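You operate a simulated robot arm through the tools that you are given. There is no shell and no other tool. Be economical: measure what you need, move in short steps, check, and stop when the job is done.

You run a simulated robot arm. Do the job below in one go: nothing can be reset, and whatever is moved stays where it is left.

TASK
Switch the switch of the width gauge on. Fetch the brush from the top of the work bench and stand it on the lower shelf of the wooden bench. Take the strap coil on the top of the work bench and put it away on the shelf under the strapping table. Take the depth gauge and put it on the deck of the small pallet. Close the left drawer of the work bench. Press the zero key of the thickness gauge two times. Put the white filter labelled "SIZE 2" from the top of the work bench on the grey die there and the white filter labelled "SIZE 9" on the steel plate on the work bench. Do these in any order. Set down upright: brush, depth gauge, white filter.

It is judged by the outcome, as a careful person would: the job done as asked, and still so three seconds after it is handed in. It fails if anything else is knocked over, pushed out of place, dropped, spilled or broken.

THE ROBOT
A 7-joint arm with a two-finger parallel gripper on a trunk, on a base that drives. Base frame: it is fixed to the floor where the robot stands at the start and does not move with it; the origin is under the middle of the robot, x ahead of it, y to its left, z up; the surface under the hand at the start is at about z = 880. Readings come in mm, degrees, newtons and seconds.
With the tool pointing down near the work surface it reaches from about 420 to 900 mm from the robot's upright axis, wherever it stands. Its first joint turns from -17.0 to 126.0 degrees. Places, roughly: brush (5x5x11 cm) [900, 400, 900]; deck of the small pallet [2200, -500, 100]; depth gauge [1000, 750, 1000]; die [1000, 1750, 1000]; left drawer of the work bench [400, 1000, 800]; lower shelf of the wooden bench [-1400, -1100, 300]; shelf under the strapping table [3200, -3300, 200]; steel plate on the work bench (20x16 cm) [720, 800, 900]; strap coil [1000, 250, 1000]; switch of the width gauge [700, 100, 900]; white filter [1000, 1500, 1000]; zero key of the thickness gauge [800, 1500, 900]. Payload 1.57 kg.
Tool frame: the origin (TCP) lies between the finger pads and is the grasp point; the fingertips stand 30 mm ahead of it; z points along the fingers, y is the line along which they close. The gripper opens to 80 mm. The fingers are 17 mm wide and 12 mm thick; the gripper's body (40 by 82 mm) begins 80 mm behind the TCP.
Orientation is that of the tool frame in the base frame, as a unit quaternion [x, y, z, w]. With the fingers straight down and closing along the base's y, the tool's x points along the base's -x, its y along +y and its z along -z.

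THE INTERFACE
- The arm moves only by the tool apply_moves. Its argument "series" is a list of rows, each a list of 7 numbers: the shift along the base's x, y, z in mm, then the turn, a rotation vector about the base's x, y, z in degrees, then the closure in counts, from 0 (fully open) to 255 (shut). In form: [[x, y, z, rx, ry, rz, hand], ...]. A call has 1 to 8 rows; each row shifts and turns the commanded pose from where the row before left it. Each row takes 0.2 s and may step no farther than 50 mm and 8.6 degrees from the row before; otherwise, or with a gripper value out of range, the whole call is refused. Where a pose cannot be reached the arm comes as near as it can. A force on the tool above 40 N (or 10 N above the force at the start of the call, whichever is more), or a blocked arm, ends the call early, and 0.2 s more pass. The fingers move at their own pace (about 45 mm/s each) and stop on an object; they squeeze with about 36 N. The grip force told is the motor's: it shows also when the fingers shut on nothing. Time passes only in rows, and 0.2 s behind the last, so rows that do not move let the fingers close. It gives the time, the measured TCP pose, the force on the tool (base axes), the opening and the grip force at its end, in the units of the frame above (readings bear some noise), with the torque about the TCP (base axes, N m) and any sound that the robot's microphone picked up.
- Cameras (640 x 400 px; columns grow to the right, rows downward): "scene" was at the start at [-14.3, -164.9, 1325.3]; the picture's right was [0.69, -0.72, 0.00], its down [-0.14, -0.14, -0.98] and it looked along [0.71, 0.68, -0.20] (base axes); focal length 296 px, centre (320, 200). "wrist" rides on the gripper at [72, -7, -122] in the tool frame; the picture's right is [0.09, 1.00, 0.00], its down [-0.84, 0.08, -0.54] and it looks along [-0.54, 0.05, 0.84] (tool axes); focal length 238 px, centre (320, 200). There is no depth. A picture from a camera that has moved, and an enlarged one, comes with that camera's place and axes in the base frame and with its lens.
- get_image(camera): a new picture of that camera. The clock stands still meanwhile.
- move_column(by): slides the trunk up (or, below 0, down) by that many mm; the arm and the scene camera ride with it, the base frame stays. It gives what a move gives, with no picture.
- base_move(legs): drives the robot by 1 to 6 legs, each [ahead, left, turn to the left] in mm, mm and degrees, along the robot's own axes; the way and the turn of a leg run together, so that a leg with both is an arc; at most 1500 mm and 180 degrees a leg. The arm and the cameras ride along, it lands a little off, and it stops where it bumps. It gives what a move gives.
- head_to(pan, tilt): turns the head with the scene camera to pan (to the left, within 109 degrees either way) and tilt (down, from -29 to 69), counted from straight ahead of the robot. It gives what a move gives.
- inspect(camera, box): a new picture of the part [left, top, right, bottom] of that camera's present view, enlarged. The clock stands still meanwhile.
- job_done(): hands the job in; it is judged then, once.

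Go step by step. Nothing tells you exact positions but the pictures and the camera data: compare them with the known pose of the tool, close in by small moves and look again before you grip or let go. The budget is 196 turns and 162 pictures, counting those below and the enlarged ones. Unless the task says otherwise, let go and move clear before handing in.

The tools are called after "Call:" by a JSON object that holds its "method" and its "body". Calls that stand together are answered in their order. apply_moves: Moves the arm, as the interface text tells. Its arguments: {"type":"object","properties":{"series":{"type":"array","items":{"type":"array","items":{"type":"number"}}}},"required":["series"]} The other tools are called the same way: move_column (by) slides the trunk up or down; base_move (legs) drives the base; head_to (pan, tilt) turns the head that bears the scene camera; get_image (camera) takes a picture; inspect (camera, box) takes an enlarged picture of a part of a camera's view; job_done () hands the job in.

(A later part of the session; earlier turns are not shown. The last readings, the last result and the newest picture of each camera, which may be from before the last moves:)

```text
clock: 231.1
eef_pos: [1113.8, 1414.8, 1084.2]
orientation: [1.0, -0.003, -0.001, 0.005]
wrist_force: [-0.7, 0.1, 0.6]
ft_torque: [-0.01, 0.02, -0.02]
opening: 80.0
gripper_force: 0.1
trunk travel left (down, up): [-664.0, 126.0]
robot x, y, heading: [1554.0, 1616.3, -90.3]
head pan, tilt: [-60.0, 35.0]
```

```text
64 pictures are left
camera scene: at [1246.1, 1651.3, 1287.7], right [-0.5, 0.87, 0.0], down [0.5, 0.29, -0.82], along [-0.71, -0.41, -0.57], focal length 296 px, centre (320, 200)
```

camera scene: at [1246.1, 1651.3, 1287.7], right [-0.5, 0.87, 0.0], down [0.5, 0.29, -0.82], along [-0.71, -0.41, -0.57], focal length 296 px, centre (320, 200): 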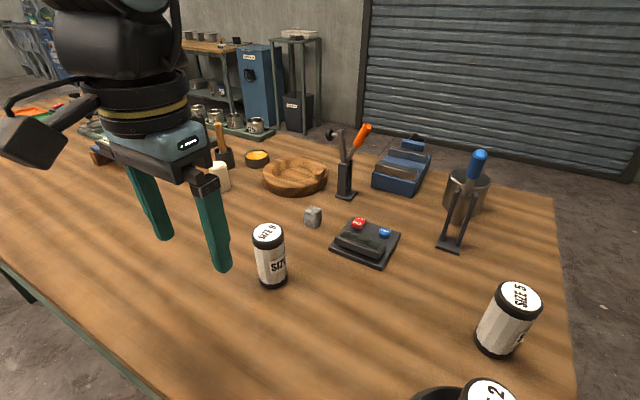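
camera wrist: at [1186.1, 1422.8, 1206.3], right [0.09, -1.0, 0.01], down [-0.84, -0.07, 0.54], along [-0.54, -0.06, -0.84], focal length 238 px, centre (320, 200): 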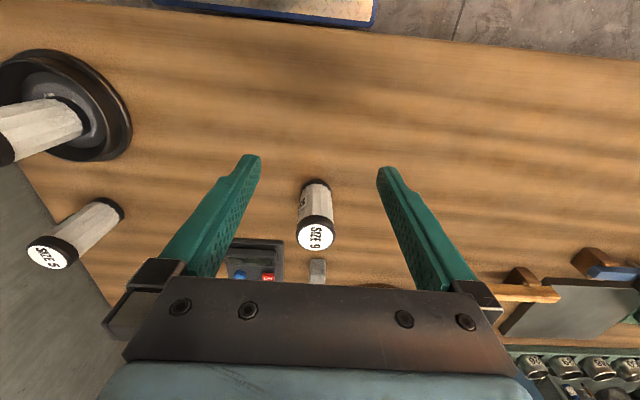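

SIZE 9 at about [995, 1410]. Move over it and recheck.

Call:
{"method": "apply_moves", "body": {"series": [[-40, -1, -10, 0, 0, 0, 0], [-40, -2, -10, 0, 0, 0, 0], [-32, -1, -5, 0, 0, 0, 0], [0, 0, 0, 0, 0, 0, 0]]}}

Call:
{"method": "get_image", "body": {"camera": "wrist"}}

```text
clock: 232.1
eef_pos: [1003.6, 1414.6, 1059.0]
orientation: [1.0, -0.003, -0.001, 0.004]
wrist_force: [-0.2, 0.1, -0.5]
ft_torque: [0.06, 0.02, -0.02]
opening: 80.0
gripper_force: 0.2
trunk travel left (down, up): [-664.0, 126.0]
robot x, y, heading: [1552.2, 1615.1, -90.1]
head pan, tilt: [-60.0, 35.0]
```

```text
63 pictures are left
camera wrist: at [1075.1, 1420.7, 1181.3], right [0.09, -1.0, 0.01], down [-0.84, -0.07, 0.54], along [-0.54, -0.06, -0.84], focal length 238 px, centre (320, 200)
```

wrist: 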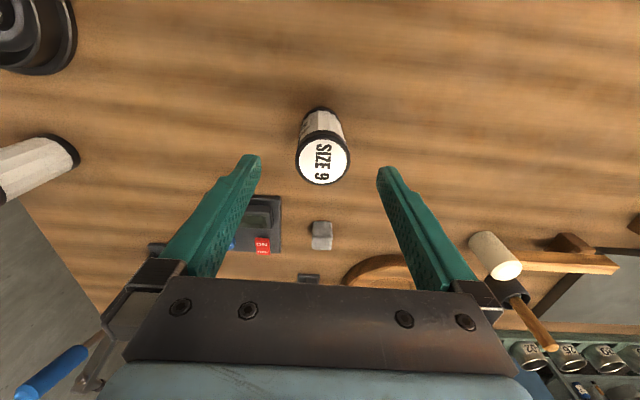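

Call:
{"method": "apply_moves", "body": {"series": [[-7, -5, -35, 0, 0, 0, 0], [0, 0, -35, 0, 0, 0, 0], [0, 0, -34, 0, 0, 0, 0], [0, 0, 0, 0, 0, 0, 0]]}}

Call:
{"method": "get_image", "body": {"camera": "wrist"}}

Call:
{"method": "inspect", "body": {"camera": "scene", "box": [160, 130, 360, 300]}}

```text
clock: 233.1
eef_pos: [996.1, 1406.7, 955.0]
orientation: [1.0, -0.003, 0.0, 0.004]
wrist_force: [-0.7, 0.1, -0.1]
ft_torque: [-0.02, 0.0, -0.01]
opening: 80.0
gripper_force: 0.1
trunk travel left (down, up): [-664.0, 126.0]
robot x, y, heading: [1553.0, 1615.3, -90.3]
head pan, tilt: [-60.0, 35.0]
```

```text
62 pictures are left
camera wrist: at [1067.7, 1414.1, 1077.5], right [0.09, -1.0, 0.01], down [-0.84, -0.07, 0.54], along [-0.54, -0.06, -0.84], focal length 238 px, centre (320, 200)
```

wrist: 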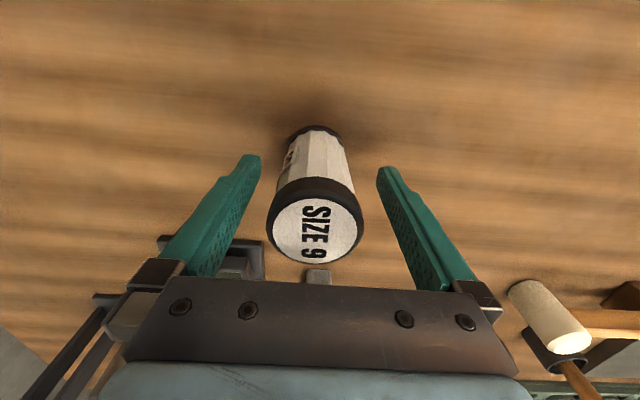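

```text
2.35 times, centred on (260, 215) of scene
camera zoom: at [1246.2, 1651.4, 1287.7], right [-0.5, 0.87, 0.0], down [0.5, 0.29, -0.82], along [-0.71, -0.41, -0.57], focal length 695 px, centre (461, 165)
```

zoom: 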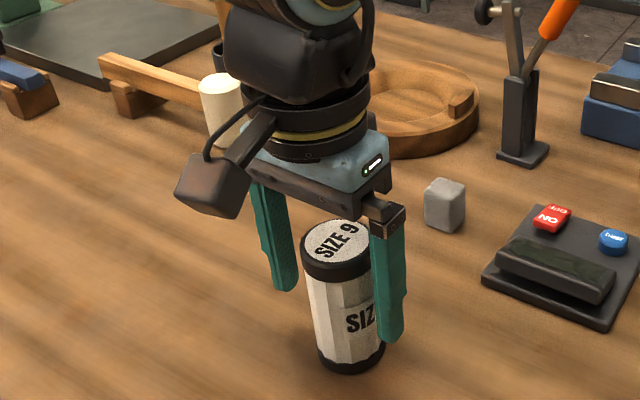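

Good. Grip, lift, and retract over the clear edge strip.

Call:
{"method": "apply_moves", "body": {"series": [[0, 0, 0, 0, 0, 0, 255], [0, 0, 0, 0, 0, 0, 255], [0, 0, 0, 0, 0, 0, 255], [0, 0, 30, 0, 0, 0, 255], [10, 0, 45, 0, 0, 0, 255], [40, 0, 25, 0, 0, 0, 255], [45, 0, 0, 0, 0, 0, 255], [45, 0, 0, 0, 0, 0, 255]]}}

Call:
{"method": "base_move", "body": {"legs": [[600, 0, 0.3], [0, -55, 0]]}}

Call:
{"method": "get_image", "body": {"camera": "scene"}}

Call:
{"method": "get_image", "body": {"camera": "wrist"}}

```text
clock: 234.8
eef_pos: [1137.9, 1408.1, 1055.4]
orientation: [1.0, -0.002, 0.001, 0.005]
wrist_force: [-0.8, -0.6, -0.6]
ft_torque: [0.03, -0.04, 0.0]
opening: 48.3
gripper_force: 36.3
trunk travel left (down, up): [-664.0, 126.0]
robot x, y, heading: [1553.6, 1615.3, -89.9]
head pan, tilt: [-60.0, 35.0]
```

```text
clock: 238.8
eef_pos: [1087.8, 795.9, 1055.6]
orientation: [1.0, 0.007, -0.001, 0.005]
wrist_force: [-0.1, 0.2, -1.3]
ft_torque: [0.01, -0.03, 0.01]
opening: 48.2
gripper_force: 36.2
trunk travel left (down, up): [-664.0, 126.0]
robot x, y, heading: [1498.2, 1007.0, -89.3]
head pan, tilt: [-60.0, 35.0]
```

```text
60 pictures are left
camera scene: at [1191.6, 1043.0, 1287.7], right [-0.51, 0.86, 0.0], down [0.49, 0.29, -0.82], along [-0.7, -0.42, -0.57], focal length 296 px, centre (320, 200)
```

scene: 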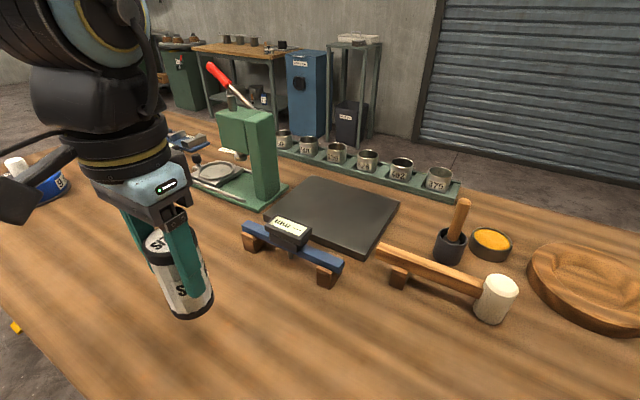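

```text
59 pictures are left
camera wrist: at [1158.9, 805.7, 1177.0], right [0.1, -0.99, 0.01], down [-0.84, -0.08, 0.54], along [-0.54, -0.06, -0.84], focal length 238 px, centre (320, 200)
```

wrist: 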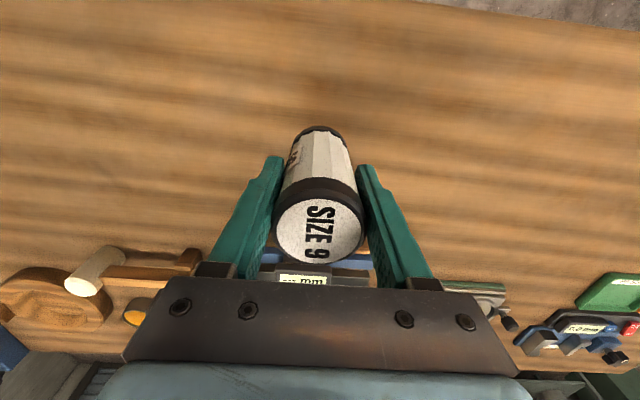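

The steel plate's centre is about [725, 797]. Raise the trunk so the filter clears the depth gauge, then carry it over the plate.

Call:
{"method": "move_column", "body": {"by": 80}}

Call:
{"method": "apply_moves", "body": {"series": [[-48, 2, 0, 0, 0, 0, 255], [-48, 2, 0, 0, 0, 0, 255], [-48, 2, 0, 0, 0, 0, 255], [-48, 2, 0, 0, 0, 0, 255], [-48, 2, 0, 0, 0, 0, 255], [-48, 2, 0, 0, 0, 0, 255], [-48, 2, 0, 0, 0, 0, 255], [-18, 0, 0, 0, 0, 0, 255]]}}

Call:
{"method": "get_image", "body": {"camera": "scene"}}

Call:
{"method": "get_image", "body": {"camera": "wrist"}}

```text
clock: 240.0
eef_pos: [1087.8, 797.0, 1134.3]
orientation: [1.0, 0.005, 0.0, 0.005]
wrist_force: [-1.0, 0.7, -1.4]
ft_torque: [-0.01, 0.01, -0.02]
opening: 48.0
gripper_force: 35.6
trunk travel left (down, up): [-744.0, 46.0]
robot x, y, heading: [1498.5, 1006.7, -89.0]
head pan, tilt: [-60.0, 35.0]
```

```text
clock: 241.8
eef_pos: [732.6, 814.0, 1133.3]
orientation: [1.0, 0.006, 0.0, 0.005]
wrist_force: [-0.2, 0.8, -0.6]
ft_torque: [-0.02, 0.04, 0.02]
opening: 48.1
gripper_force: 36.5
trunk travel left (down, up): [-744.0, 46.0]
robot x, y, heading: [1499.0, 1004.8, -89.2]
head pan, tilt: [-60.0, 35.0]
```

```text
58 pictures are left
camera scene: at [1191.9, 1043.0, 1367.8], right [-0.51, 0.86, 0.0], down [0.49, 0.29, -0.82], along [-0.7, -0.42, -0.57], focal length 296 px, centre (320, 200)
```

scene: 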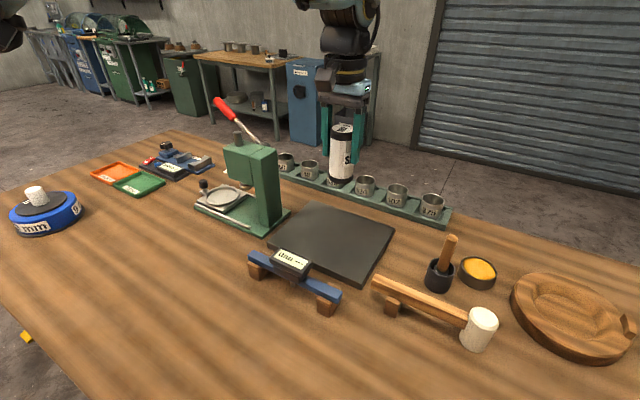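

```text
57 pictures are left
camera wrist: at [803.8, 821.6, 1255.7], right [0.1, -0.99, 0.01], down [-0.84, -0.08, 0.54], along [-0.54, -0.06, -0.84], focal length 238 px, centre (320, 200)
```

wrist: 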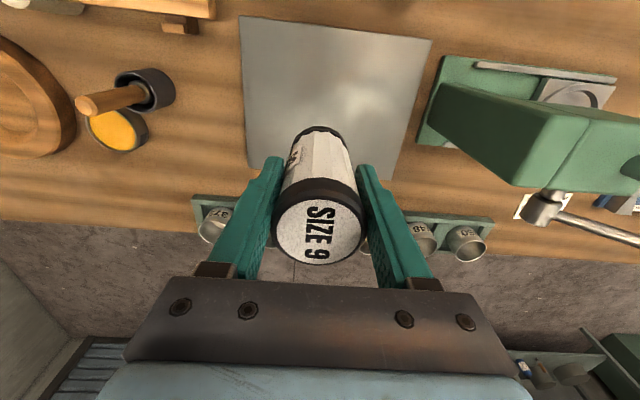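

The filter is over the plate, near its centre. Descend.

Call:
{"method": "apply_moves", "body": {"series": [[-3, -4, -45, 0, 0, 0, 255], [-3, -4, -45, 0, 0, 0, 255], [0, 0, -40, 0, 0, 0, 255], [0, 0, -15, 0, 0, 0, 255], [0, 0, 0, 0, 0, 0, 255]]}}

Call:
{"method": "inspect", "body": {"camera": "scene", "box": [240, 100, 440, 290]}}

```text
clock: 243.0
eef_pos: [726.8, 803.8, 990.1]
orientation: [1.0, 0.006, -0.001, 0.004]
wrist_force: [0.0, -0.4, -1.3]
ft_torque: [-0.03, -0.02, 0.0]
opening: 48.1
gripper_force: 36.0
trunk travel left (down, up): [-744.0, 46.0]
robot x, y, heading: [1498.0, 1009.4, -89.2]
head pan, tilt: [-60.0, 35.0]
```

```text
2.11 times, centred on (340, 195) of scene
camera zoom: at [1191.6, 1043.0, 1367.7], right [-0.51, 0.86, 0.0], down [0.49, 0.29, -0.82], along [-0.7, -0.42, -0.57], focal length 622 px, centre (278, 210)
```

zoom: 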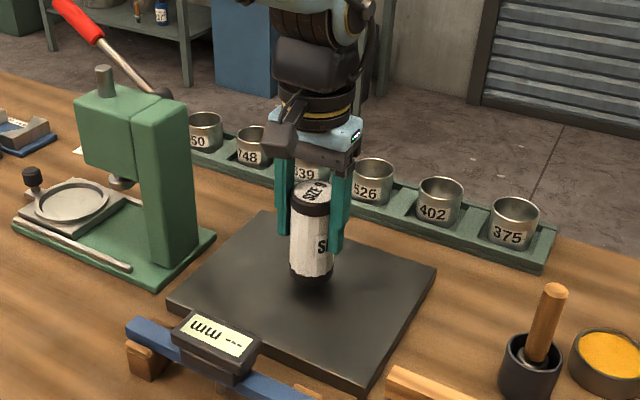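

Call:
{"method": "apply_moves", "body": {"series": [[0, 0, -8, 0, 0, 0, 255], [0, 0, -4, 0, 0, 0, 255], [0, 0, -3, 0, 0, 0, 255]]}}

Call:
{"method": "apply_moves", "body": {"series": [[0, 0, -2, 0, 0, 0, 255], [0, 0, -2, 0, 0, 0, 255]]}}

```text
clock: 243.8
eef_pos: [728.3, 802.8, 974.1]
orientation: [1.0, 0.006, 0.0, 0.005]
wrist_force: [0.1, -0.7, -0.1]
ft_torque: [-0.02, -0.01, -0.04]
opening: 48.3
gripper_force: 35.4
trunk travel left (down, up): [-744.0, 46.0]
robot x, y, heading: [1500.0, 1010.3, -89.2]
head pan, tilt: [-60.0, 35.0]
```

```text
clock: 244.4
eef_pos: [726.7, 802.6, 974.7]
orientation: [1.0, 0.006, -0.002, 0.005]
wrist_force: [5.2, -1.7, 26.0]
ft_torque: [0.4, -0.3, -0.02]
opening: 48.3
gripper_force: 35.4
trunk travel left (down, up): [-744.0, 46.0]
robot x, y, heading: [1502.2, 1012.1, -89.1]
head pan, tilt: [-60.0, 35.0]
```

Touching the plate. Release and rise straight up, then come back out high.

Call:
{"method": "apply_moves", "body": {"series": [[0, 0, 2, 0, 0, 0, 255], [0, 0, 0, 0, 0, 0, 0], [0, 0, 0, 0, 0, 0, 0], [0, 0, 0, 0, 0, 0, 0], [0, 0, 40, 0, 0, 0, 0], [0, 0, 45, 0, 0, 0, 0], [0, 0, 45, 0, 0, 0, 0], [20, 0, 25, 0, 0, 0, 0]]}}

Call:
{"method": "apply_moves", "body": {"series": [[48, -5, 0, 0, 0, 0, 0], [48, -5, 0, 0, 0, 0, 0], [48, -5, 0, 0, 0, 0, 0], [48, -5, 0, 0, 0, 0, 0], [48, -5, 0, 0, 0, 0, 0], [40, 0, 0, 0, 0, 0, 0], [40, 0, 0, 0, 0, 0, 0]]}}

Call:
{"method": "get_image", "body": {"camera": "wrist"}}

Call:
{"method": "inspect", "body": {"camera": "scene", "box": [200, 120, 440, 330]}}

```text
clock: 246.2
eef_pos: [747.6, 803.4, 1129.1]
orientation: [1.0, 0.006, 0.001, 0.004]
wrist_force: [-0.2, 0.5, -0.8]
ft_torque: [0.0, -0.03, -0.01]
opening: 80.0
gripper_force: 0.1
trunk travel left (down, up): [-744.0, 46.0]
robot x, y, heading: [1499.7, 1009.5, -89.3]
head pan, tilt: [-60.0, 35.0]
```

```text
clock: 247.8
eef_pos: [1067.7, 779.7, 1125.4]
orientation: [1.0, 0.006, 0.0, 0.005]
wrist_force: [-0.2, 0.2, -0.3]
ft_torque: [-0.02, -0.02, 0.0]
opening: 79.8
gripper_force: 0.1
trunk travel left (down, up): [-744.0, 46.0]
robot x, y, heading: [1500.8, 1013.4, -89.2]
head pan, tilt: [-60.0, 35.0]
```

```text
55 pictures are left
camera wrist: at [1138.6, 787.1, 1248.3], right [0.1, -0.99, 0.01], down [-0.84, -0.08, 0.54], along [-0.54, -0.06, -0.84], focal length 238 px, centre (320, 200)
```

wrist: 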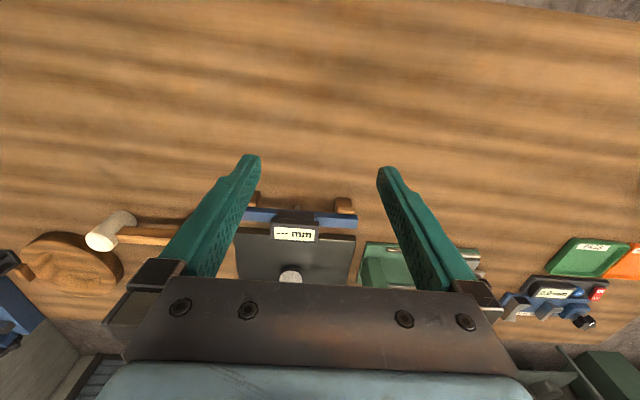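

```text
1.90 times, centred on (320, 225) of scene
camera zoom: at [1191.0, 1042.9, 1367.6], right [-0.51, 0.86, 0.0], down [0.49, 0.29, -0.82], along [-0.7, -0.42, -0.57], focal length 563 px, centre (320, 152)
```

zoom: 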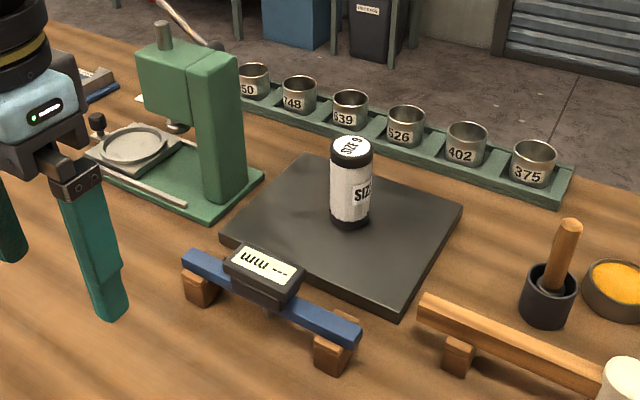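

SIZE 9 stands on the plate. Now a close look at the depth gauge.

Call:
{"method": "inspect", "body": {"camera": "scene", "box": [240, 230, 350, 330]}}

Call:
{"method": "inspect", "body": {"camera": "wrist", "box": [230, 170, 370, 290]}}

```text
4.00 times, centred on (295, 280) of scene
camera zoom: at [1191.0, 1042.9, 1367.6], right [-0.51, 0.86, 0.0], down [0.49, 0.29, -0.82], along [-0.7, -0.42, -0.57], focal length 1182 px, centre (420, -120)
```

zoom: 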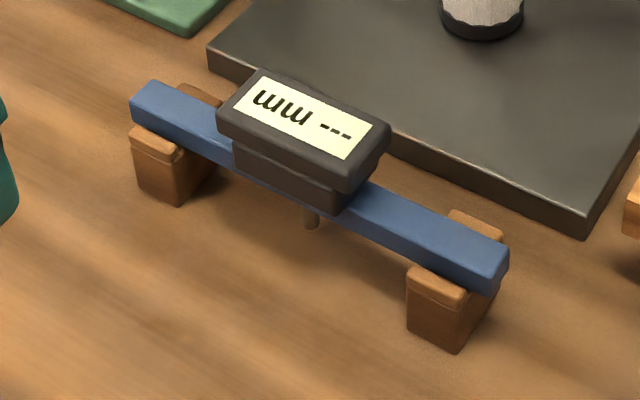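

```text
3.33 times, centred on (300, 230) of wrist
camera zoom: at [1138.6, 787.1, 1248.3], right [0.1, -0.99, 0.01], down [-0.84, -0.08, 0.54], along [-0.54, -0.06, -0.84], focal length 794 px, centre (387, 100)
```

zoom: 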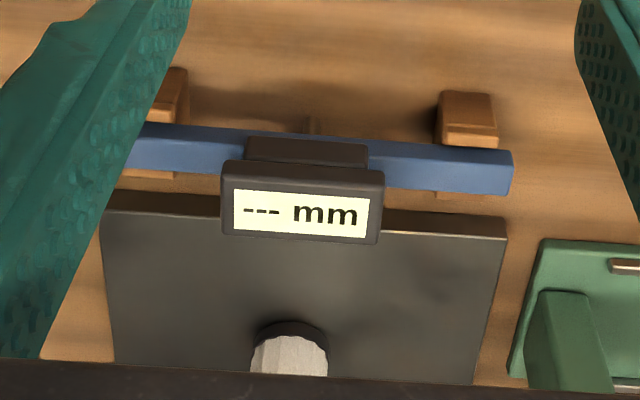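

The blue bar sits in two notched blocks with a display box on top and a probe below, centre about [885, 803]. I'll grip the box front-to-back: turn the hand 90° and move above.

Call:
{"method": "apply_moves", "body": {"series": [[-20, 3, 0, 0, 0, 8.2, 0], [-20, 3, 0, 0, 0, 8.2, 0], [-20, 3, 0, 0, 0, 8.2, 0], [-20, 3, 0, 0, 0, 8.2, 0], [-20, 3, 0, 0, 0, 8.2, 0], [-20, 3, 0, 0, 0, 8.2, 0], [-20, 3, 0, 0, 0, 8.2, 0], [-20, 2, 0, 0, 0, 8.2, 0]]}}

Call:
{"method": "apply_moves", "body": {"series": [[-10, 0, -10, 0, 0, 8.2, 0], [-10, 0, -20, 0, 0, 8.2, 0], [0, 0, -20, 0, 0, 8.2, 0], [0, 0, -20, 0, 0, 0, 0], [0, 0, 0, 0, 0, 0, 0]]}}

Call:
{"method": "get_image", "body": {"camera": "wrist"}}

Call:
{"method": "get_image", "body": {"camera": "scene"}}

```text
clock: 249.6
eef_pos: [907.0, 801.6, 1127.5]
orientation: [0.837, 0.548, 0.001, 0.005]
wrist_force: [-0.2, 1.1, 0.8]
ft_torque: [0.01, 0.04, 0.02]
opening: 80.1
gripper_force: 0.1
trunk travel left (down, up): [-744.0, 46.0]
robot x, y, heading: [1499.7, 1009.9, -89.4]
head pan, tilt: [-60.0, 35.0]
```

```text
clock: 250.8
eef_pos: [888.4, 801.2, 1057.1]
orientation: [0.701, 0.713, 0.002, 0.004]
wrist_force: [-0.3, -0.2, 0.3]
ft_torque: [-0.03, 0.02, -0.01]
opening: 80.1
gripper_force: 0.0
trunk travel left (down, up): [-744.0, 46.0]
robot x, y, heading: [1500.5, 1012.4, -89.2]
head pan, tilt: [-60.0, 35.0]
```

```text
51 pictures are left
camera wrist: at [879.1, 872.5, 1179.6], right [0.99, 0.11, 0.01], down [0.09, -0.83, 0.54], along [0.07, -0.54, -0.84], focal length 238 px, centre (320, 200)
```

wrist: 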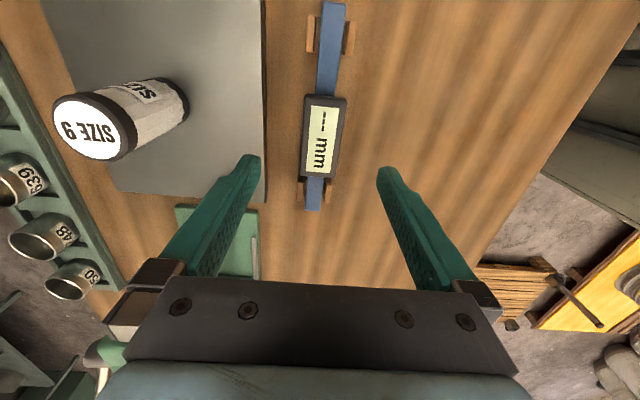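

```text
50 pictures are left
camera scene: at [1191.7, 1043.1, 1367.7], right [-0.51, 0.86, 0.0], down [0.49, 0.29, -0.82], along [-0.7, -0.42, -0.57], focal length 296 px, centre (320, 200)
```

scene: 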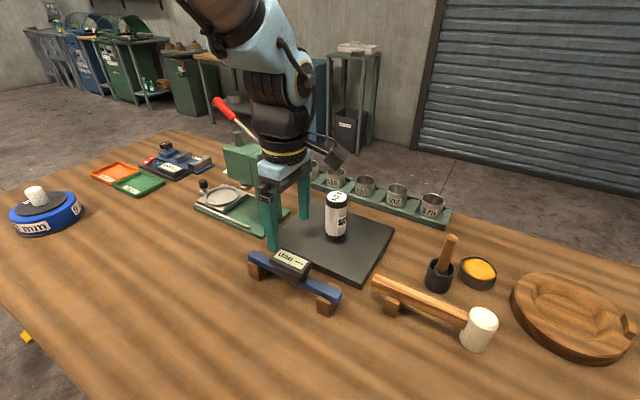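

Aligned over the display box (top z ≈ 964). Descend and grip.

Call:
{"method": "apply_moves", "body": {"series": [[4, 0, -40, 0, 0, 0, 0], [0, 0, -40, 0, 0, 0, 0], [0, 0, -28, 0, 0, 0, 0], [0, 0, 0, 0, 0, 0, 0]]}}

Call:
{"method": "get_image", "body": {"camera": "wrist"}}

Call:
{"method": "inspect", "body": {"camera": "scene", "box": [220, 170, 380, 320]}}

```text
clock: 251.8
eef_pos: [890.6, 801.3, 948.5]
orientation: [0.701, 0.713, 0.003, 0.004]
wrist_force: [0.1, -0.3, -0.2]
ft_torque: [-0.01, -0.04, -0.01]
opening: 79.9
gripper_force: 0.0
trunk travel left (down, up): [-744.0, 46.0]
robot x, y, heading: [1500.4, 1011.7, -89.2]
head pan, tilt: [-60.0, 35.0]
```

```text
49 pictures are left
camera wrist: at [881.9, 872.6, 1071.7], right [0.99, 0.11, 0.01], down [0.09, -0.83, 0.54], along [0.07, -0.54, -0.84], focal length 238 px, centre (320, 200)
```

wrist: 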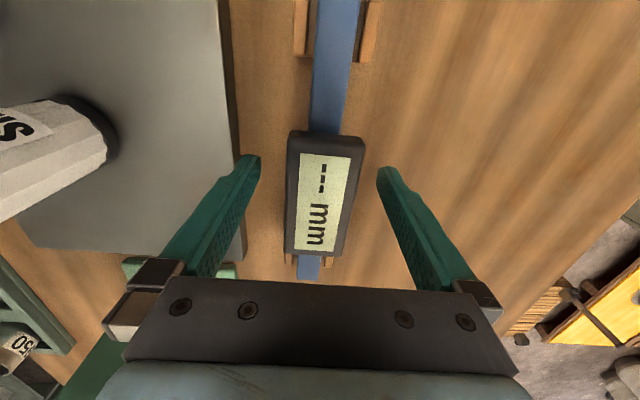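

```text
2.67 times, centred on (300, 245) of scene
camera zoom: at [1191.7, 1043.0, 1367.7], right [-0.51, 0.86, 0.0], down [0.49, 0.29, -0.82], along [-0.7, -0.42, -0.57], focal length 788 px, centre (373, 80)
```

zoom: 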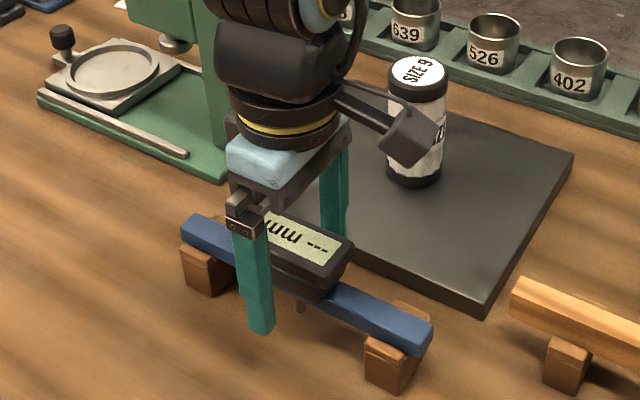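

Close on the box and lift a little to test.

Call:
{"method": "apply_moves", "body": {"series": [[0, 0, 0, 0, 0, 0, 255], [0, 0, 0, 0, 0, 0, 255], [0, 0, 0, 0, 0, 0, 255], [0, 0, 0, 0, 0, 0, 255], [0, 0, 15, 0, 0, 0, 255], [0, 0, 25, 0, 0, 0, 255], [0, 0, 0, 0, 0, 0, 255]]}}

Call:
{"method": "inspect", "body": {"camera": "scene", "box": [220, 170, 380, 320]}}

```text
clock: 253.4
eef_pos: [891.0, 800.0, 989.2]
orientation: [0.701, 0.713, 0.004, 0.004]
wrist_force: [-0.7, -0.3, -2.7]
ft_torque: [0.01, 0.0, 0.01]
opening: 37.9
gripper_force: 36.0
trunk travel left (down, up): [-744.0, 46.0]
robot x, y, heading: [1499.1, 1012.2, -89.3]
head pan, tilt: [-60.0, 35.0]
```

```text
2.67 times, centred on (300, 245) of scene
camera zoom: at [1191.5, 1043.0, 1367.7], right [-0.51, 0.86, 0.0], down [0.49, 0.29, -0.82], along [-0.7, -0.42, -0.57], focal length 788 px, centre (373, 80)
```

zoom: 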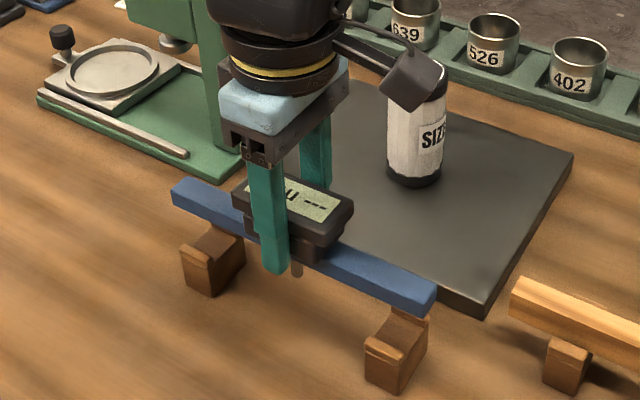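

Lifted cleanly. Retract and drive to the north side of the small pallet.

Call:
{"method": "apply_moves", "body": {"series": [[0, 0, 40, 0, 0, 0, 255], [20, 0, 40, 0, 0, 0, 255], [48, 0, 0, 0, 0, 0, 255], [48, 0, 0, 0, 0, 0, 255], [48, 0, 0, 0, 0, 0, 255], [48, 0, 0, 0, 0, 0, 255], [30, 0, 0, 0, 0, 0, 255]]}}

Call:
{"method": "base_move", "body": {"legs": [[0, 300, 0], [0, 0, 89.3], [200, 0, 0], [0, -700, 0]]}}

Call:
{"method": "head_to", "body": {"pan": -75, "tilt": 40}}

Call:
{"method": "get_image", "body": {"camera": "scene"}}

```text
clock: 255.0
eef_pos: [1117.3, 798.1, 1078.5]
orientation: [0.702, 0.712, 0.003, 0.004]
wrist_force: [-0.8, -0.2, -2.2]
ft_torque: [0.0, -0.02, 0.02]
opening: 37.6
gripper_force: 36.3
out of reach, approached as far as the arm can: row 7
trunk travel left (down, up): [-744.0, 46.0]
robot x, y, heading: [1502.9, 1013.6, -89.3]
head pan, tilt: [-60.0, 35.0]
```

```text
clock: 265.5
eef_pos: [2198.1, -79.7, 1080.1]
orientation: [0.009, 1.0, 0.006, 0.0]
wrist_force: [-1.0, 0.1, -2.5]
ft_torque: [-0.02, 0.01, 0.01]
opening: 37.9
gripper_force: 35.9
trunk travel left (down, up): [-744.0, 46.0]
robot x, y, heading: [1998.0, 309.7, -1.0]
head pan, tilt: [-60.0, 35.0]
```

```text
clock: 266.3
eef_pos: [2198.7, -79.4, 1079.6]
orientation: [0.009, 1.0, 0.006, 0.001]
wrist_force: [-1.3, 0.6, -3.9]
ft_torque: [-0.02, 0.01, -0.01]
opening: 37.7
gripper_force: 36.1
trunk travel left (down, up): [-744.0, 46.0]
robot x, y, heading: [1997.1, 312.2, -0.9]
head pan, tilt: [-75.0, 40.0]
```

```text
46 pictures are left
camera scene: at [1932.1, -0.5, 1360.2], right [-0.97, -0.24, 0.0], down [-0.15, 0.62, -0.77], along [0.18, -0.74, -0.64], focal length 296 px, centre (320, 200)
```

scene: 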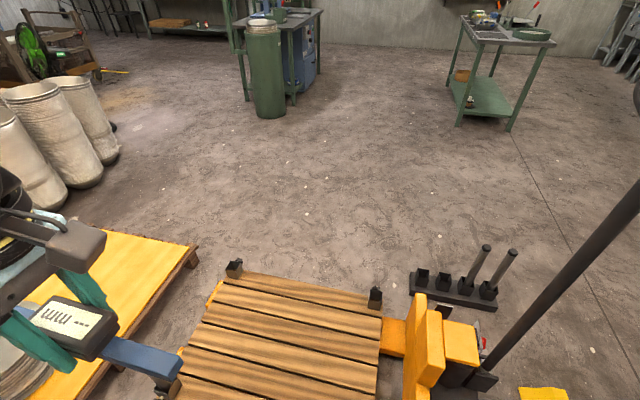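

The small pallet's deck is right below; slats run along x. Zoom to measure the gaps.

Call:
{"method": "inspect", "body": {"camera": "scene", "box": [170, 250, 410, 400]}}

Call:
{"method": "apply_moves", "body": {"series": [[0, -25, 0, 0, 0, -8.2, 255], [0, -25, 0, 0, 0, -8.2, 255], [0, -25, 0, 0, 0, -8.2, 255], [0, -25, 0, 0, 0, -8.2, 255], [0, -25, 0, 0, 0, -8.2, 255], [0, -25, 0, 0, 0, -8.2, 255], [0, -25, 0, 0, 0, -8.2, 255], [0, -25, 0, 0, 0, -8.2, 255]]}}

Call:
{"method": "apply_moves", "body": {"series": [[0, -30, 0, 0, 0, -8.2, 255], [0, -35, 0, 0, 0, -8.2, 255], [0, -35, 0, 0, 0, -8, 255], [0, -35, 0, 0, 0, 0, 255], [0, 0, 0, 0, 0, 0, 255]]}}

Call:
{"method": "get_image", "body": {"camera": "wrist"}}

```text
2.67 times, centred on (290, 325) of scene
camera zoom: at [1932.1, -0.5, 1360.2], right [-0.97, -0.24, 0.0], down [-0.15, 0.62, -0.77], along [0.18, -0.74, -0.64], focal length 788 px, centre (400, -133)
```

zoom: 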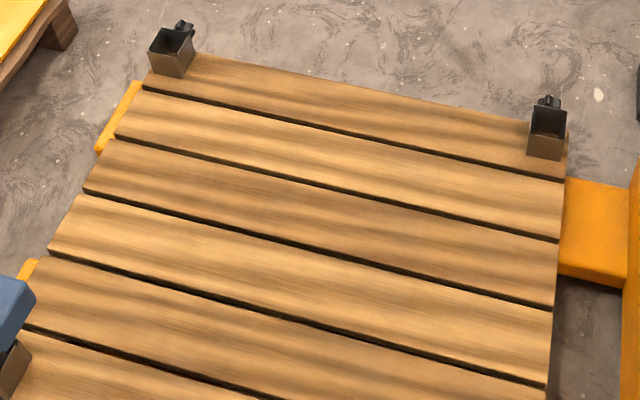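

```text
clock: 268.1
eef_pos: [2195.7, -278.6, 1081.7]
orientation: [0.551, 0.834, 0.005, 0.004]
wrist_force: [-0.6, 0.2, -2.1]
ft_torque: [-0.04, 0.03, 0.04]
opening: 37.7
gripper_force: 36.2
trunk travel left (down, up): [-744.0, 46.0]
robot x, y, heading: [1998.4, 313.9, -1.1]
head pan, tilt: [-75.0, 40.0]
```

```text
clock: 269.3
eef_pos: [2196.8, -414.5, 1078.4]
orientation: [0.714, 0.7, 0.004, 0.004]
wrist_force: [0.3, -0.8, -2.5]
ft_torque: [-0.01, -0.02, 0.02]
opening: 37.7
gripper_force: 36.2
trunk travel left (down, up): [-744.0, 46.0]
robot x, y, heading: [1997.1, 310.6, -1.5]
head pan, tilt: [-75.0, 40.0]
```

```text
44 pictures are left
camera wrist: at [2190.6, -342.8, 1201.3], right [1.0, 0.07, 0.01], down [0.06, -0.84, 0.54], along [0.05, -0.54, -0.84], focal length 238 px, centre (320, 200)
```

wrist: 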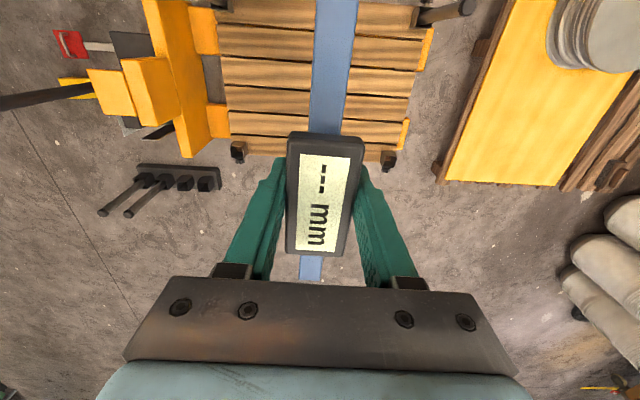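

Slat gaps near x = 2200 are at y ≈ -512 (pitch 100). Look at the probe under the bar.

Call:
{"method": "inspect", "body": {"camera": "scene", "box": [150, 60, 330, 240]}}

```text
2.22 times, centred on (240, 150) of scene
camera zoom: at [1932.1, -0.6, 1360.1], right [-0.97, -0.24, 0.0], down [-0.15, 0.62, -0.77], along [0.18, -0.74, -0.64], focal length 657 px, centre (498, 311)
```

zoom: 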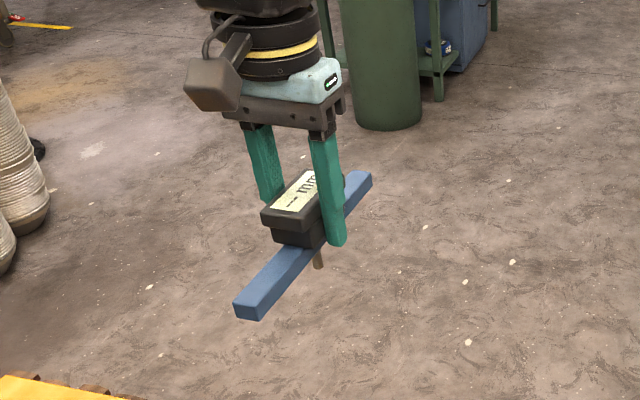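

The probe sticks out below the bar, so I want it in the gap at y ≈ -512. Shift the base right and lower the trunk.

Call:
{"method": "base_move", "body": {"legs": [[0, -97, 1.2]]}}

Call:
{"method": "move_column", "body": {"by": -400}}

Call:
{"method": "move_column", "body": {"by": -330}}

Call:
{"method": "get_image", "body": {"camera": "wrist"}}

Call:
{"method": "get_image", "body": {"camera": "scene"}}

```text
clock: 270.4
eef_pos: [2211.9, -508.8, 1079.1]
orientation: [0.706, 0.708, 0.004, 0.004]
wrist_force: [-0.3, -0.1, -2.2]
ft_torque: [-0.02, 0.0, 0.0]
opening: 37.8
gripper_force: 36.0
trunk travel left (down, up): [-744.0, 46.0]
robot x, y, heading: [1994.8, 208.2, -0.2]
head pan, tilt: [-75.0, 40.0]
```

```text
clock: 274.2
eef_pos: [2212.0, -509.4, 677.7]
orientation: [0.707, 0.708, 0.004, 0.004]
wrist_force: [0.0, 1.0, -2.3]
ft_torque: [-0.01, -0.01, -0.02]
opening: 38.0
gripper_force: 36.2
trunk travel left (down, up): [-344.0, 446.0]
robot x, y, heading: [1998.2, 208.6, -0.1]
head pan, tilt: [-75.0, 40.0]
```

```text
clock: 277.5
eef_pos: [2211.4, -508.9, 349.0]
orientation: [0.706, 0.708, 0.005, 0.004]
wrist_force: [-0.2, -0.3, -1.9]
ft_torque: [0.02, 0.03, 0.0]
opening: 38.0
gripper_force: 36.5
trunk travel left (down, up): [-14.0, 776.0]
robot x, y, heading: [1998.3, 208.9, -0.1]
head pan, tilt: [-75.0, 40.0]
```

```text
42 pictures are left
camera wrist: at [2202.8, -437.8, 471.4], right [1.0, 0.09, 0.01], down [0.07, -0.84, 0.54], along [0.06, -0.54, -0.84], focal length 238 px, centre (320, 200)
```

wrist: 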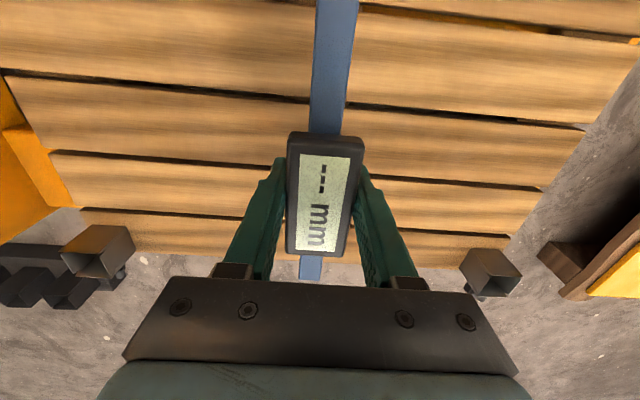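

```text
41 pictures are left
camera scene: at [1937.5, -101.2, 630.2], right [-0.97, -0.26, 0.0], down [-0.17, 0.62, -0.77], along [0.2, -0.74, -0.64], focal length 296 px, centre (320, 200)
```

scene: 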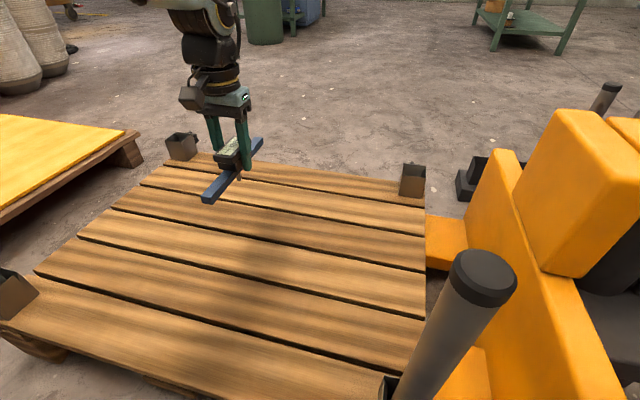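

Clear view. Deck is at z ≈ 150, with a gap at y ≈ -498. Lower so the probe tip is just above, then zoom.

Call:
{"method": "apply_moves", "body": {"series": [[0, 9, -40, 0, 0, 0, 255], [0, 0, -40, 0, 0, 0, 255], [0, 0, -25, 0, 0, 0, 255], [0, 0, 0, 0, 0, 0, 255]]}}

Call:
{"method": "inspect", "body": {"camera": "scene", "box": [170, 160, 330, 290]}}

```text
clock: 278.5
eef_pos: [2209.9, -499.2, 242.7]
orientation: [0.706, 0.708, 0.005, 0.004]
wrist_force: [-0.4, -0.3, -2.7]
ft_torque: [0.0, -0.03, -0.01]
opening: 37.9
gripper_force: 35.6
trunk travel left (down, up): [-14.0, 776.0]
robot x, y, heading: [2000.2, 210.8, -0.1]
head pan, tilt: [-75.0, 40.0]
```

```text
3.08 times, centred on (250, 225) of scene
camera zoom: at [1937.5, -101.2, 630.1], right [-0.97, -0.26, 0.0], down [-0.17, 0.62, -0.77], along [0.2, -0.74, -0.64], focal length 909 px, centre (535, 123)
```

zoom: 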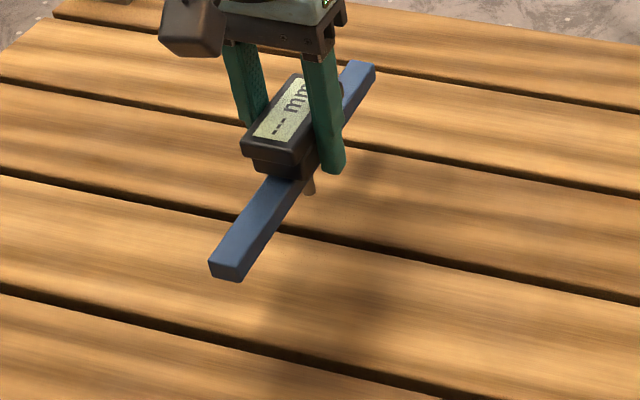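

Call:
{"method": "get_image", "body": {"camera": "wrist"}}

```text
39 pictures are left
camera wrist: at [2201.2, -428.3, 365.3], right [1.0, 0.09, 0.01], down [0.07, -0.84, 0.54], along [0.06, -0.54, -0.84], focal length 238 px, centre (320, 200)
```

wrist: 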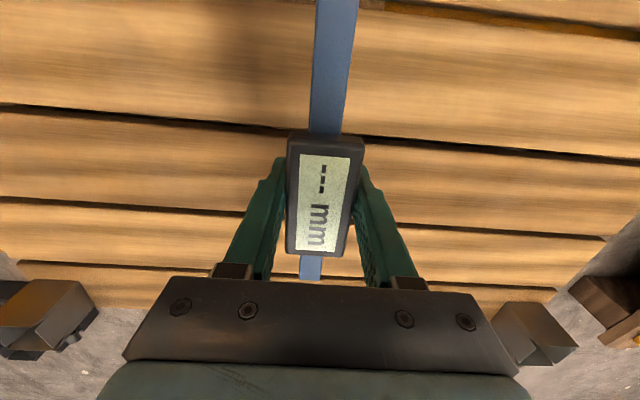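

Consistent estimate: gap at y ≈ -494, deck z ≈ 148; probe is at about -500.5. Shift +6.5 and lower, watching the force.

Call:
{"method": "apply_moves", "body": {"series": [[0, 6.5, -15, 0, 0, 0, 255], [0, 0, -12, 0, 0, 0, 255], [0, 0, -3, 0, 0, 0, 255], [0, 0, 0, 0, 0, 0, 255]]}}

Call:
{"method": "inspect", "body": {"camera": "scene", "box": [200, 190, 300, 270]}}

```text
clock: 279.5
eef_pos: [2211.7, -492.6, 213.9]
orientation: [0.707, 0.708, 0.004, 0.005]
wrist_force: [0.1, 0.7, -2.9]
ft_torque: [0.0, 0.01, 0.0]
opening: 37.8
gripper_force: 36.4
trunk travel left (down, up): [-14.0, 776.0]
robot x, y, heading: [1996.1, 211.8, 0.1]
head pan, tilt: [-75.0, 40.0]
```

```text
5.00 times, centred on (250, 230) of scene
camera zoom: at [1937.5, -101.2, 630.1], right [-0.97, -0.26, 0.0], down [-0.17, 0.62, -0.77], along [0.2, -0.74, -0.64], focal length 1478 px, centre (670, 50)
```

zoom: 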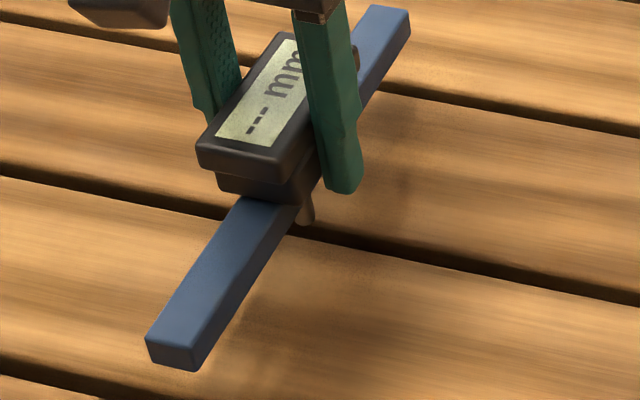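

The probe points right at the gap. Lower in small steps.

Call:
{"method": "apply_moves", "body": {"series": [[0, 0, -4, 0, 0, 0, 255], [0, 0, -3, 0, 0, 0, 255], [0, 0, -3, 0, 0, 0, 255]]}}

Call:
{"method": "apply_moves", "body": {"series": [[0, 0, -2, 0, 0, 0, 255], [0, 0, -2, 0, 0, 0, 255]]}}

Call:
{"method": "inspect", "body": {"camera": "scene", "box": [200, 190, 300, 270]}}

```text
clock: 280.3
eef_pos: [2210.7, -493.8, 203.7]
orientation: [0.706, 0.708, 0.004, 0.004]
wrist_force: [0.3, 0.3, -2.9]
ft_torque: [0.03, 0.01, -0.02]
opening: 37.6
gripper_force: 35.7
trunk travel left (down, up): [-14.0, 776.0]
robot x, y, heading: [1996.9, 209.2, -0.1]
head pan, tilt: [-75.0, 40.0]
```

```text
clock: 280.9
eef_pos: [2211.7, -492.7, 200.5]
orientation: [0.707, 0.707, 0.004, 0.004]
wrist_force: [0.0, 4.4, 8.1]
ft_torque: [0.16, 0.04, -0.01]
opening: 38.0
gripper_force: 36.3
trunk travel left (down, up): [-14.0, 776.0]
robot x, y, heading: [1998.7, 209.8, 0.0]
head pan, tilt: [-75.0, 40.0]
```

```text
5.00 times, centred on (250, 230) of scene
camera zoom: at [1937.4, -101.1, 630.5], right [-0.97, -0.26, 0.0], down [-0.17, 0.62, -0.77], along [0.2, -0.74, -0.64], focal length 1478 px, centre (670, 50)
```

zoom: 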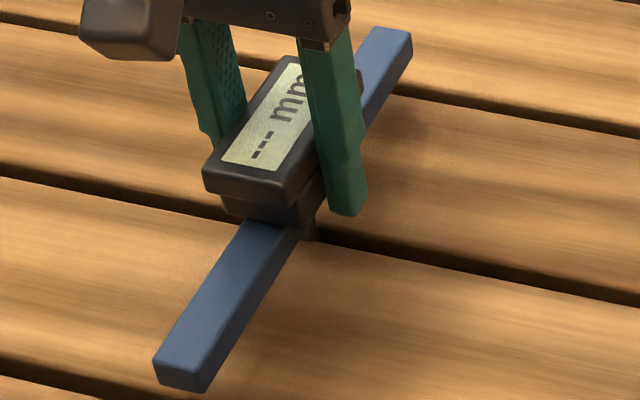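

Touching the slat edge on the -y side; raise slightly, shift +2.5 mm in y and try again.

Call:
{"method": "apply_moves", "body": {"series": [[0, 0, 4, 0, 0, 0, 255], [0, 2.5, 0, 0, 0, 0, 255], [0, 0, -4, 0, 0, 0, 255], [0, 0, -3, 0, 0, 0, 255]]}}

Call:
{"method": "inspect", "body": {"camera": "scene", "box": [200, 190, 300, 270]}}

```text
clock: 281.9
eef_pos: [2211.5, -492.8, 200.8]
orientation: [0.705, 0.709, 0.002, 0.005]
wrist_force: [0.5, 6.9, 25.8]
ft_torque: [0.3, 0.05, 0.03]
opening: 37.1
gripper_force: 36.0
trunk travel left (down, up): [-14.0, 776.0]
robot x, y, heading: [1994.9, 212.0, -0.1]
head pan, tilt: [-75.0, 40.0]
```

```text
5.00 times, centred on (250, 230) of scene
camera zoom: at [1937.4, -100.7, 631.0], right [-0.97, -0.26, 0.0], down [-0.17, 0.62, -0.77], along [0.2, -0.74, -0.64], focal length 1478 px, centre (670, 50)
```

zoom: 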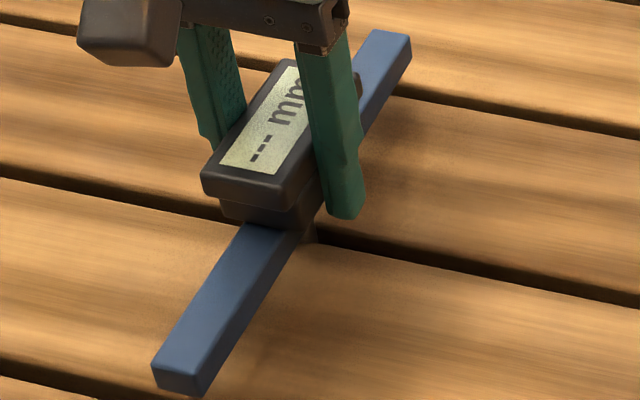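

Call:
{"method": "apply_moves", "body": {"series": [[0, 0, 8, 0, 0, 0, 255], [0, 3, 2, 0, 0, 0, 255], [0, 0, 0, 0, 0, 0, 255]]}}

Call:
{"method": "apply_moves", "body": {"series": [[0, 0, -5, 0, 0, 0, 255], [0, 0, -3, 0, 0, 0, 255], [0, 0, -3, 0, 0, 0, 255], [0, 0, -2, 0, 0, 0, 255]]}}

Call:
{"method": "inspect", "body": {"camera": "scene", "box": [200, 190, 300, 270]}}

```text
clock: 282.7
eef_pos: [2212.1, -488.1, 208.0]
orientation: [0.707, 0.708, 0.005, 0.004]
wrist_force: [0.0, 1.1, -2.3]
ft_torque: [-0.01, -0.01, -0.01]
opening: 37.8
gripper_force: 35.7
trunk travel left (down, up): [-14.0, 776.0]
robot x, y, heading: [1996.1, 208.0, 0.1]
head pan, tilt: [-75.0, 40.0]
```

```text
clock: 283.7
eef_pos: [2212.6, -489.8, 197.6]
orientation: [0.707, 0.708, 0.003, 0.007]
wrist_force: [3.3, 3.2, 38.6]
ft_torque: [0.03, -0.05, -0.01]
opening: 37.3
gripper_force: 35.8
trunk travel left (down, up): [-14.0, 776.0]
robot x, y, heading: [1998.8, 209.7, -0.2]
head pan, tilt: [-75.0, 40.0]
```

```text
5.00 times, centred on (250, 230) of scene
camera zoom: at [1937.3, -100.5, 631.0], right [-0.97, -0.26, 0.0], down [-0.17, 0.62, -0.77], along [0.2, -0.74, -0.64], focal length 1478 px, centre (670, 50)
```

zoom: 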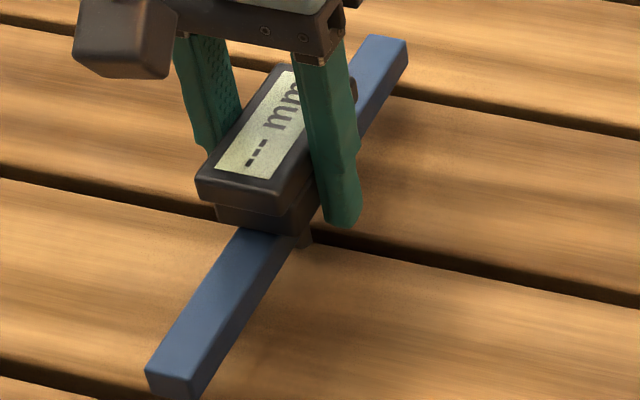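

The probe seems to enter but lands on the middle stringer. Shift along the gap to x ≈ 2090, away from the stringers.

Call:
{"method": "apply_moves", "body": {"series": [[0, 0, 15, 0, 0, 0, 255], [0, 0, 6, 0, 0, 0, 255], [-40, 0, 0, 0, 0, 0, 255], [-40, 0, 0, 0, 0, 0, 255], [-40, 0, 0, 0, 0, 0, 255], [0, 0, 0, 0, 0, 0, 255]]}}

Call:
{"method": "get_image", "body": {"camera": "scene"}}

```text
clock: 285.1
eef_pos: [2089.8, -488.2, 213.7]
orientation: [0.707, 0.707, 0.004, 0.004]
wrist_force: [0.2, 0.3, -2.6]
ft_torque: [0.02, -0.02, 0.01]
opening: 37.5
gripper_force: 35.9
trunk travel left (down, up): [-14.0, 776.0]
robot x, y, heading: [1994.4, 217.0, 0.3]
head pan, tilt: [-75.0, 40.0]
```

```text
34 pictures are left
camera scene: at [1937.5, -101.2, 630.1], right [-0.97, -0.26, 0.0], down [-0.17, 0.62, -0.77], along [0.2, -0.74, -0.64], focal length 296 px, centre (320, 200)
```

scene: 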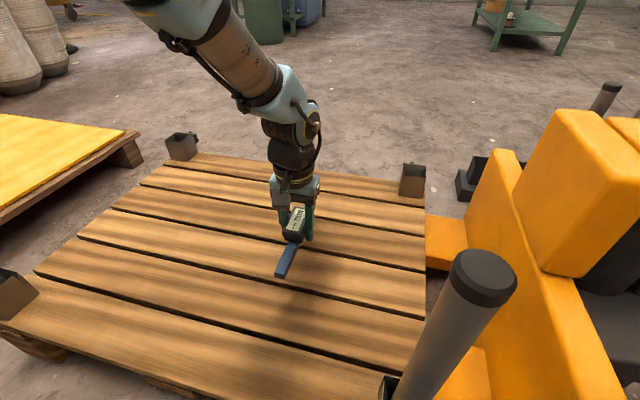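

Call:
{"method": "inspect", "body": {"camera": "scene", "box": [250, 200, 350, 280]}}

```text
5.00 times, centred on (300, 240) of scene
camera zoom: at [1937.5, -101.2, 630.1], right [-0.97, -0.26, 0.0], down [-0.17, 0.62, -0.77], along [0.2, -0.74, -0.64], focal length 1478 px, centre (420, 0)
```

zoom: 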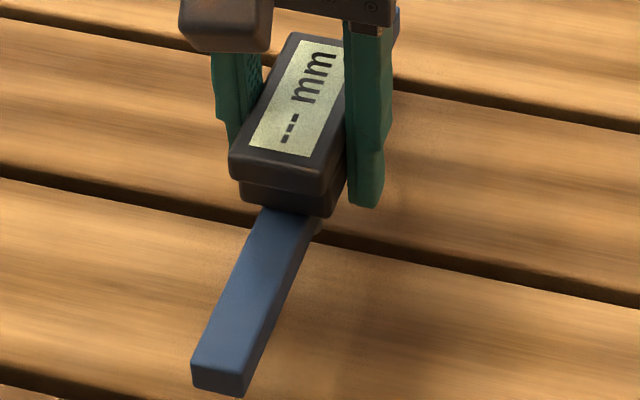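

Call:
{"method": "apply_moves", "body": {"series": [[0, -3, 0, 0, 0, 0, 255], [0, 0, -6, 0, 0, 0, 255], [0, 0, -4, 0, 0, 0, 255], [0, 0, -3, 0, 0, 0, 255]]}}

Call:
{"method": "apply_moves", "body": {"series": [[0, 0, -3, 0, 0, 0, 255], [0, 0, -2, 0, 0, 0, 255]]}}

```text
clock: 286.1
eef_pos: [2091.1, -491.6, 202.0]
orientation: [0.707, 0.707, 0.005, 0.005]
wrist_force: [0.6, 0.0, -3.1]
ft_torque: [0.02, 0.01, -0.01]
opening: 37.6
gripper_force: 36.0
trunk travel left (down, up): [-14.0, 776.0]
robot x, y, heading: [2000.2, 210.4, 0.2]
head pan, tilt: [-75.0, 40.0]
```

```text
clock: 286.7
eef_pos: [2092.0, -491.8, 198.4]
orientation: [0.706, 0.708, 0.004, 0.004]
wrist_force: [0.1, 2.8, 3.0]
ft_torque: [0.06, 0.02, 0.01]
opening: 37.7
gripper_force: 36.5
trunk travel left (down, up): [-14.0, 776.0]
robot x, y, heading: [1993.7, 210.3, -0.2]
head pan, tilt: [-75.0, 40.0]
```

Call:
{"method": "apply_moves", "body": {"series": [[0, 0, -2, 0, 0, 0, 255], [0, 0, -2, 0, 0, 0, 255]]}}

Call:
{"method": "inspect", "body": {"camera": "scene", "box": [270, 220, 340, 276]}}

```text
clock: 287.3
eef_pos: [2091.6, -491.1, 197.5]
orientation: [0.707, 0.708, 0.004, 0.005]
wrist_force: [1.2, 8.5, 21.6]
ft_torque: [0.44, -0.03, -0.01]
opening: 37.7
gripper_force: 35.7
trunk travel left (down, up): [-14.0, 776.0]
robot x, y, heading: [1996.7, 213.1, 0.1]
head pan, tilt: [-75.0, 40.0]
stopped in row 2: the force on the tool passed its limit at 44 N (the readings are from after the stop); the commanded pose is now the measured one
```

```text
7.14 times, centred on (305, 248) of scene
camera zoom: at [1937.4, -100.7, 630.5], right [-0.97, -0.26, 0.0], down [-0.17, 0.62, -0.77], along [0.2, -0.74, -0.64], focal length 2111 px, centre (427, -143)
```

zoom: 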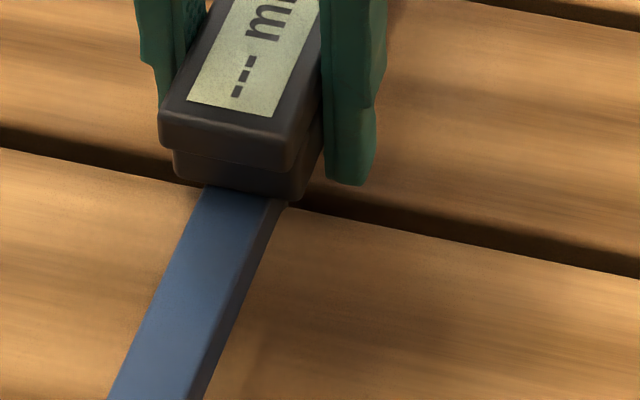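

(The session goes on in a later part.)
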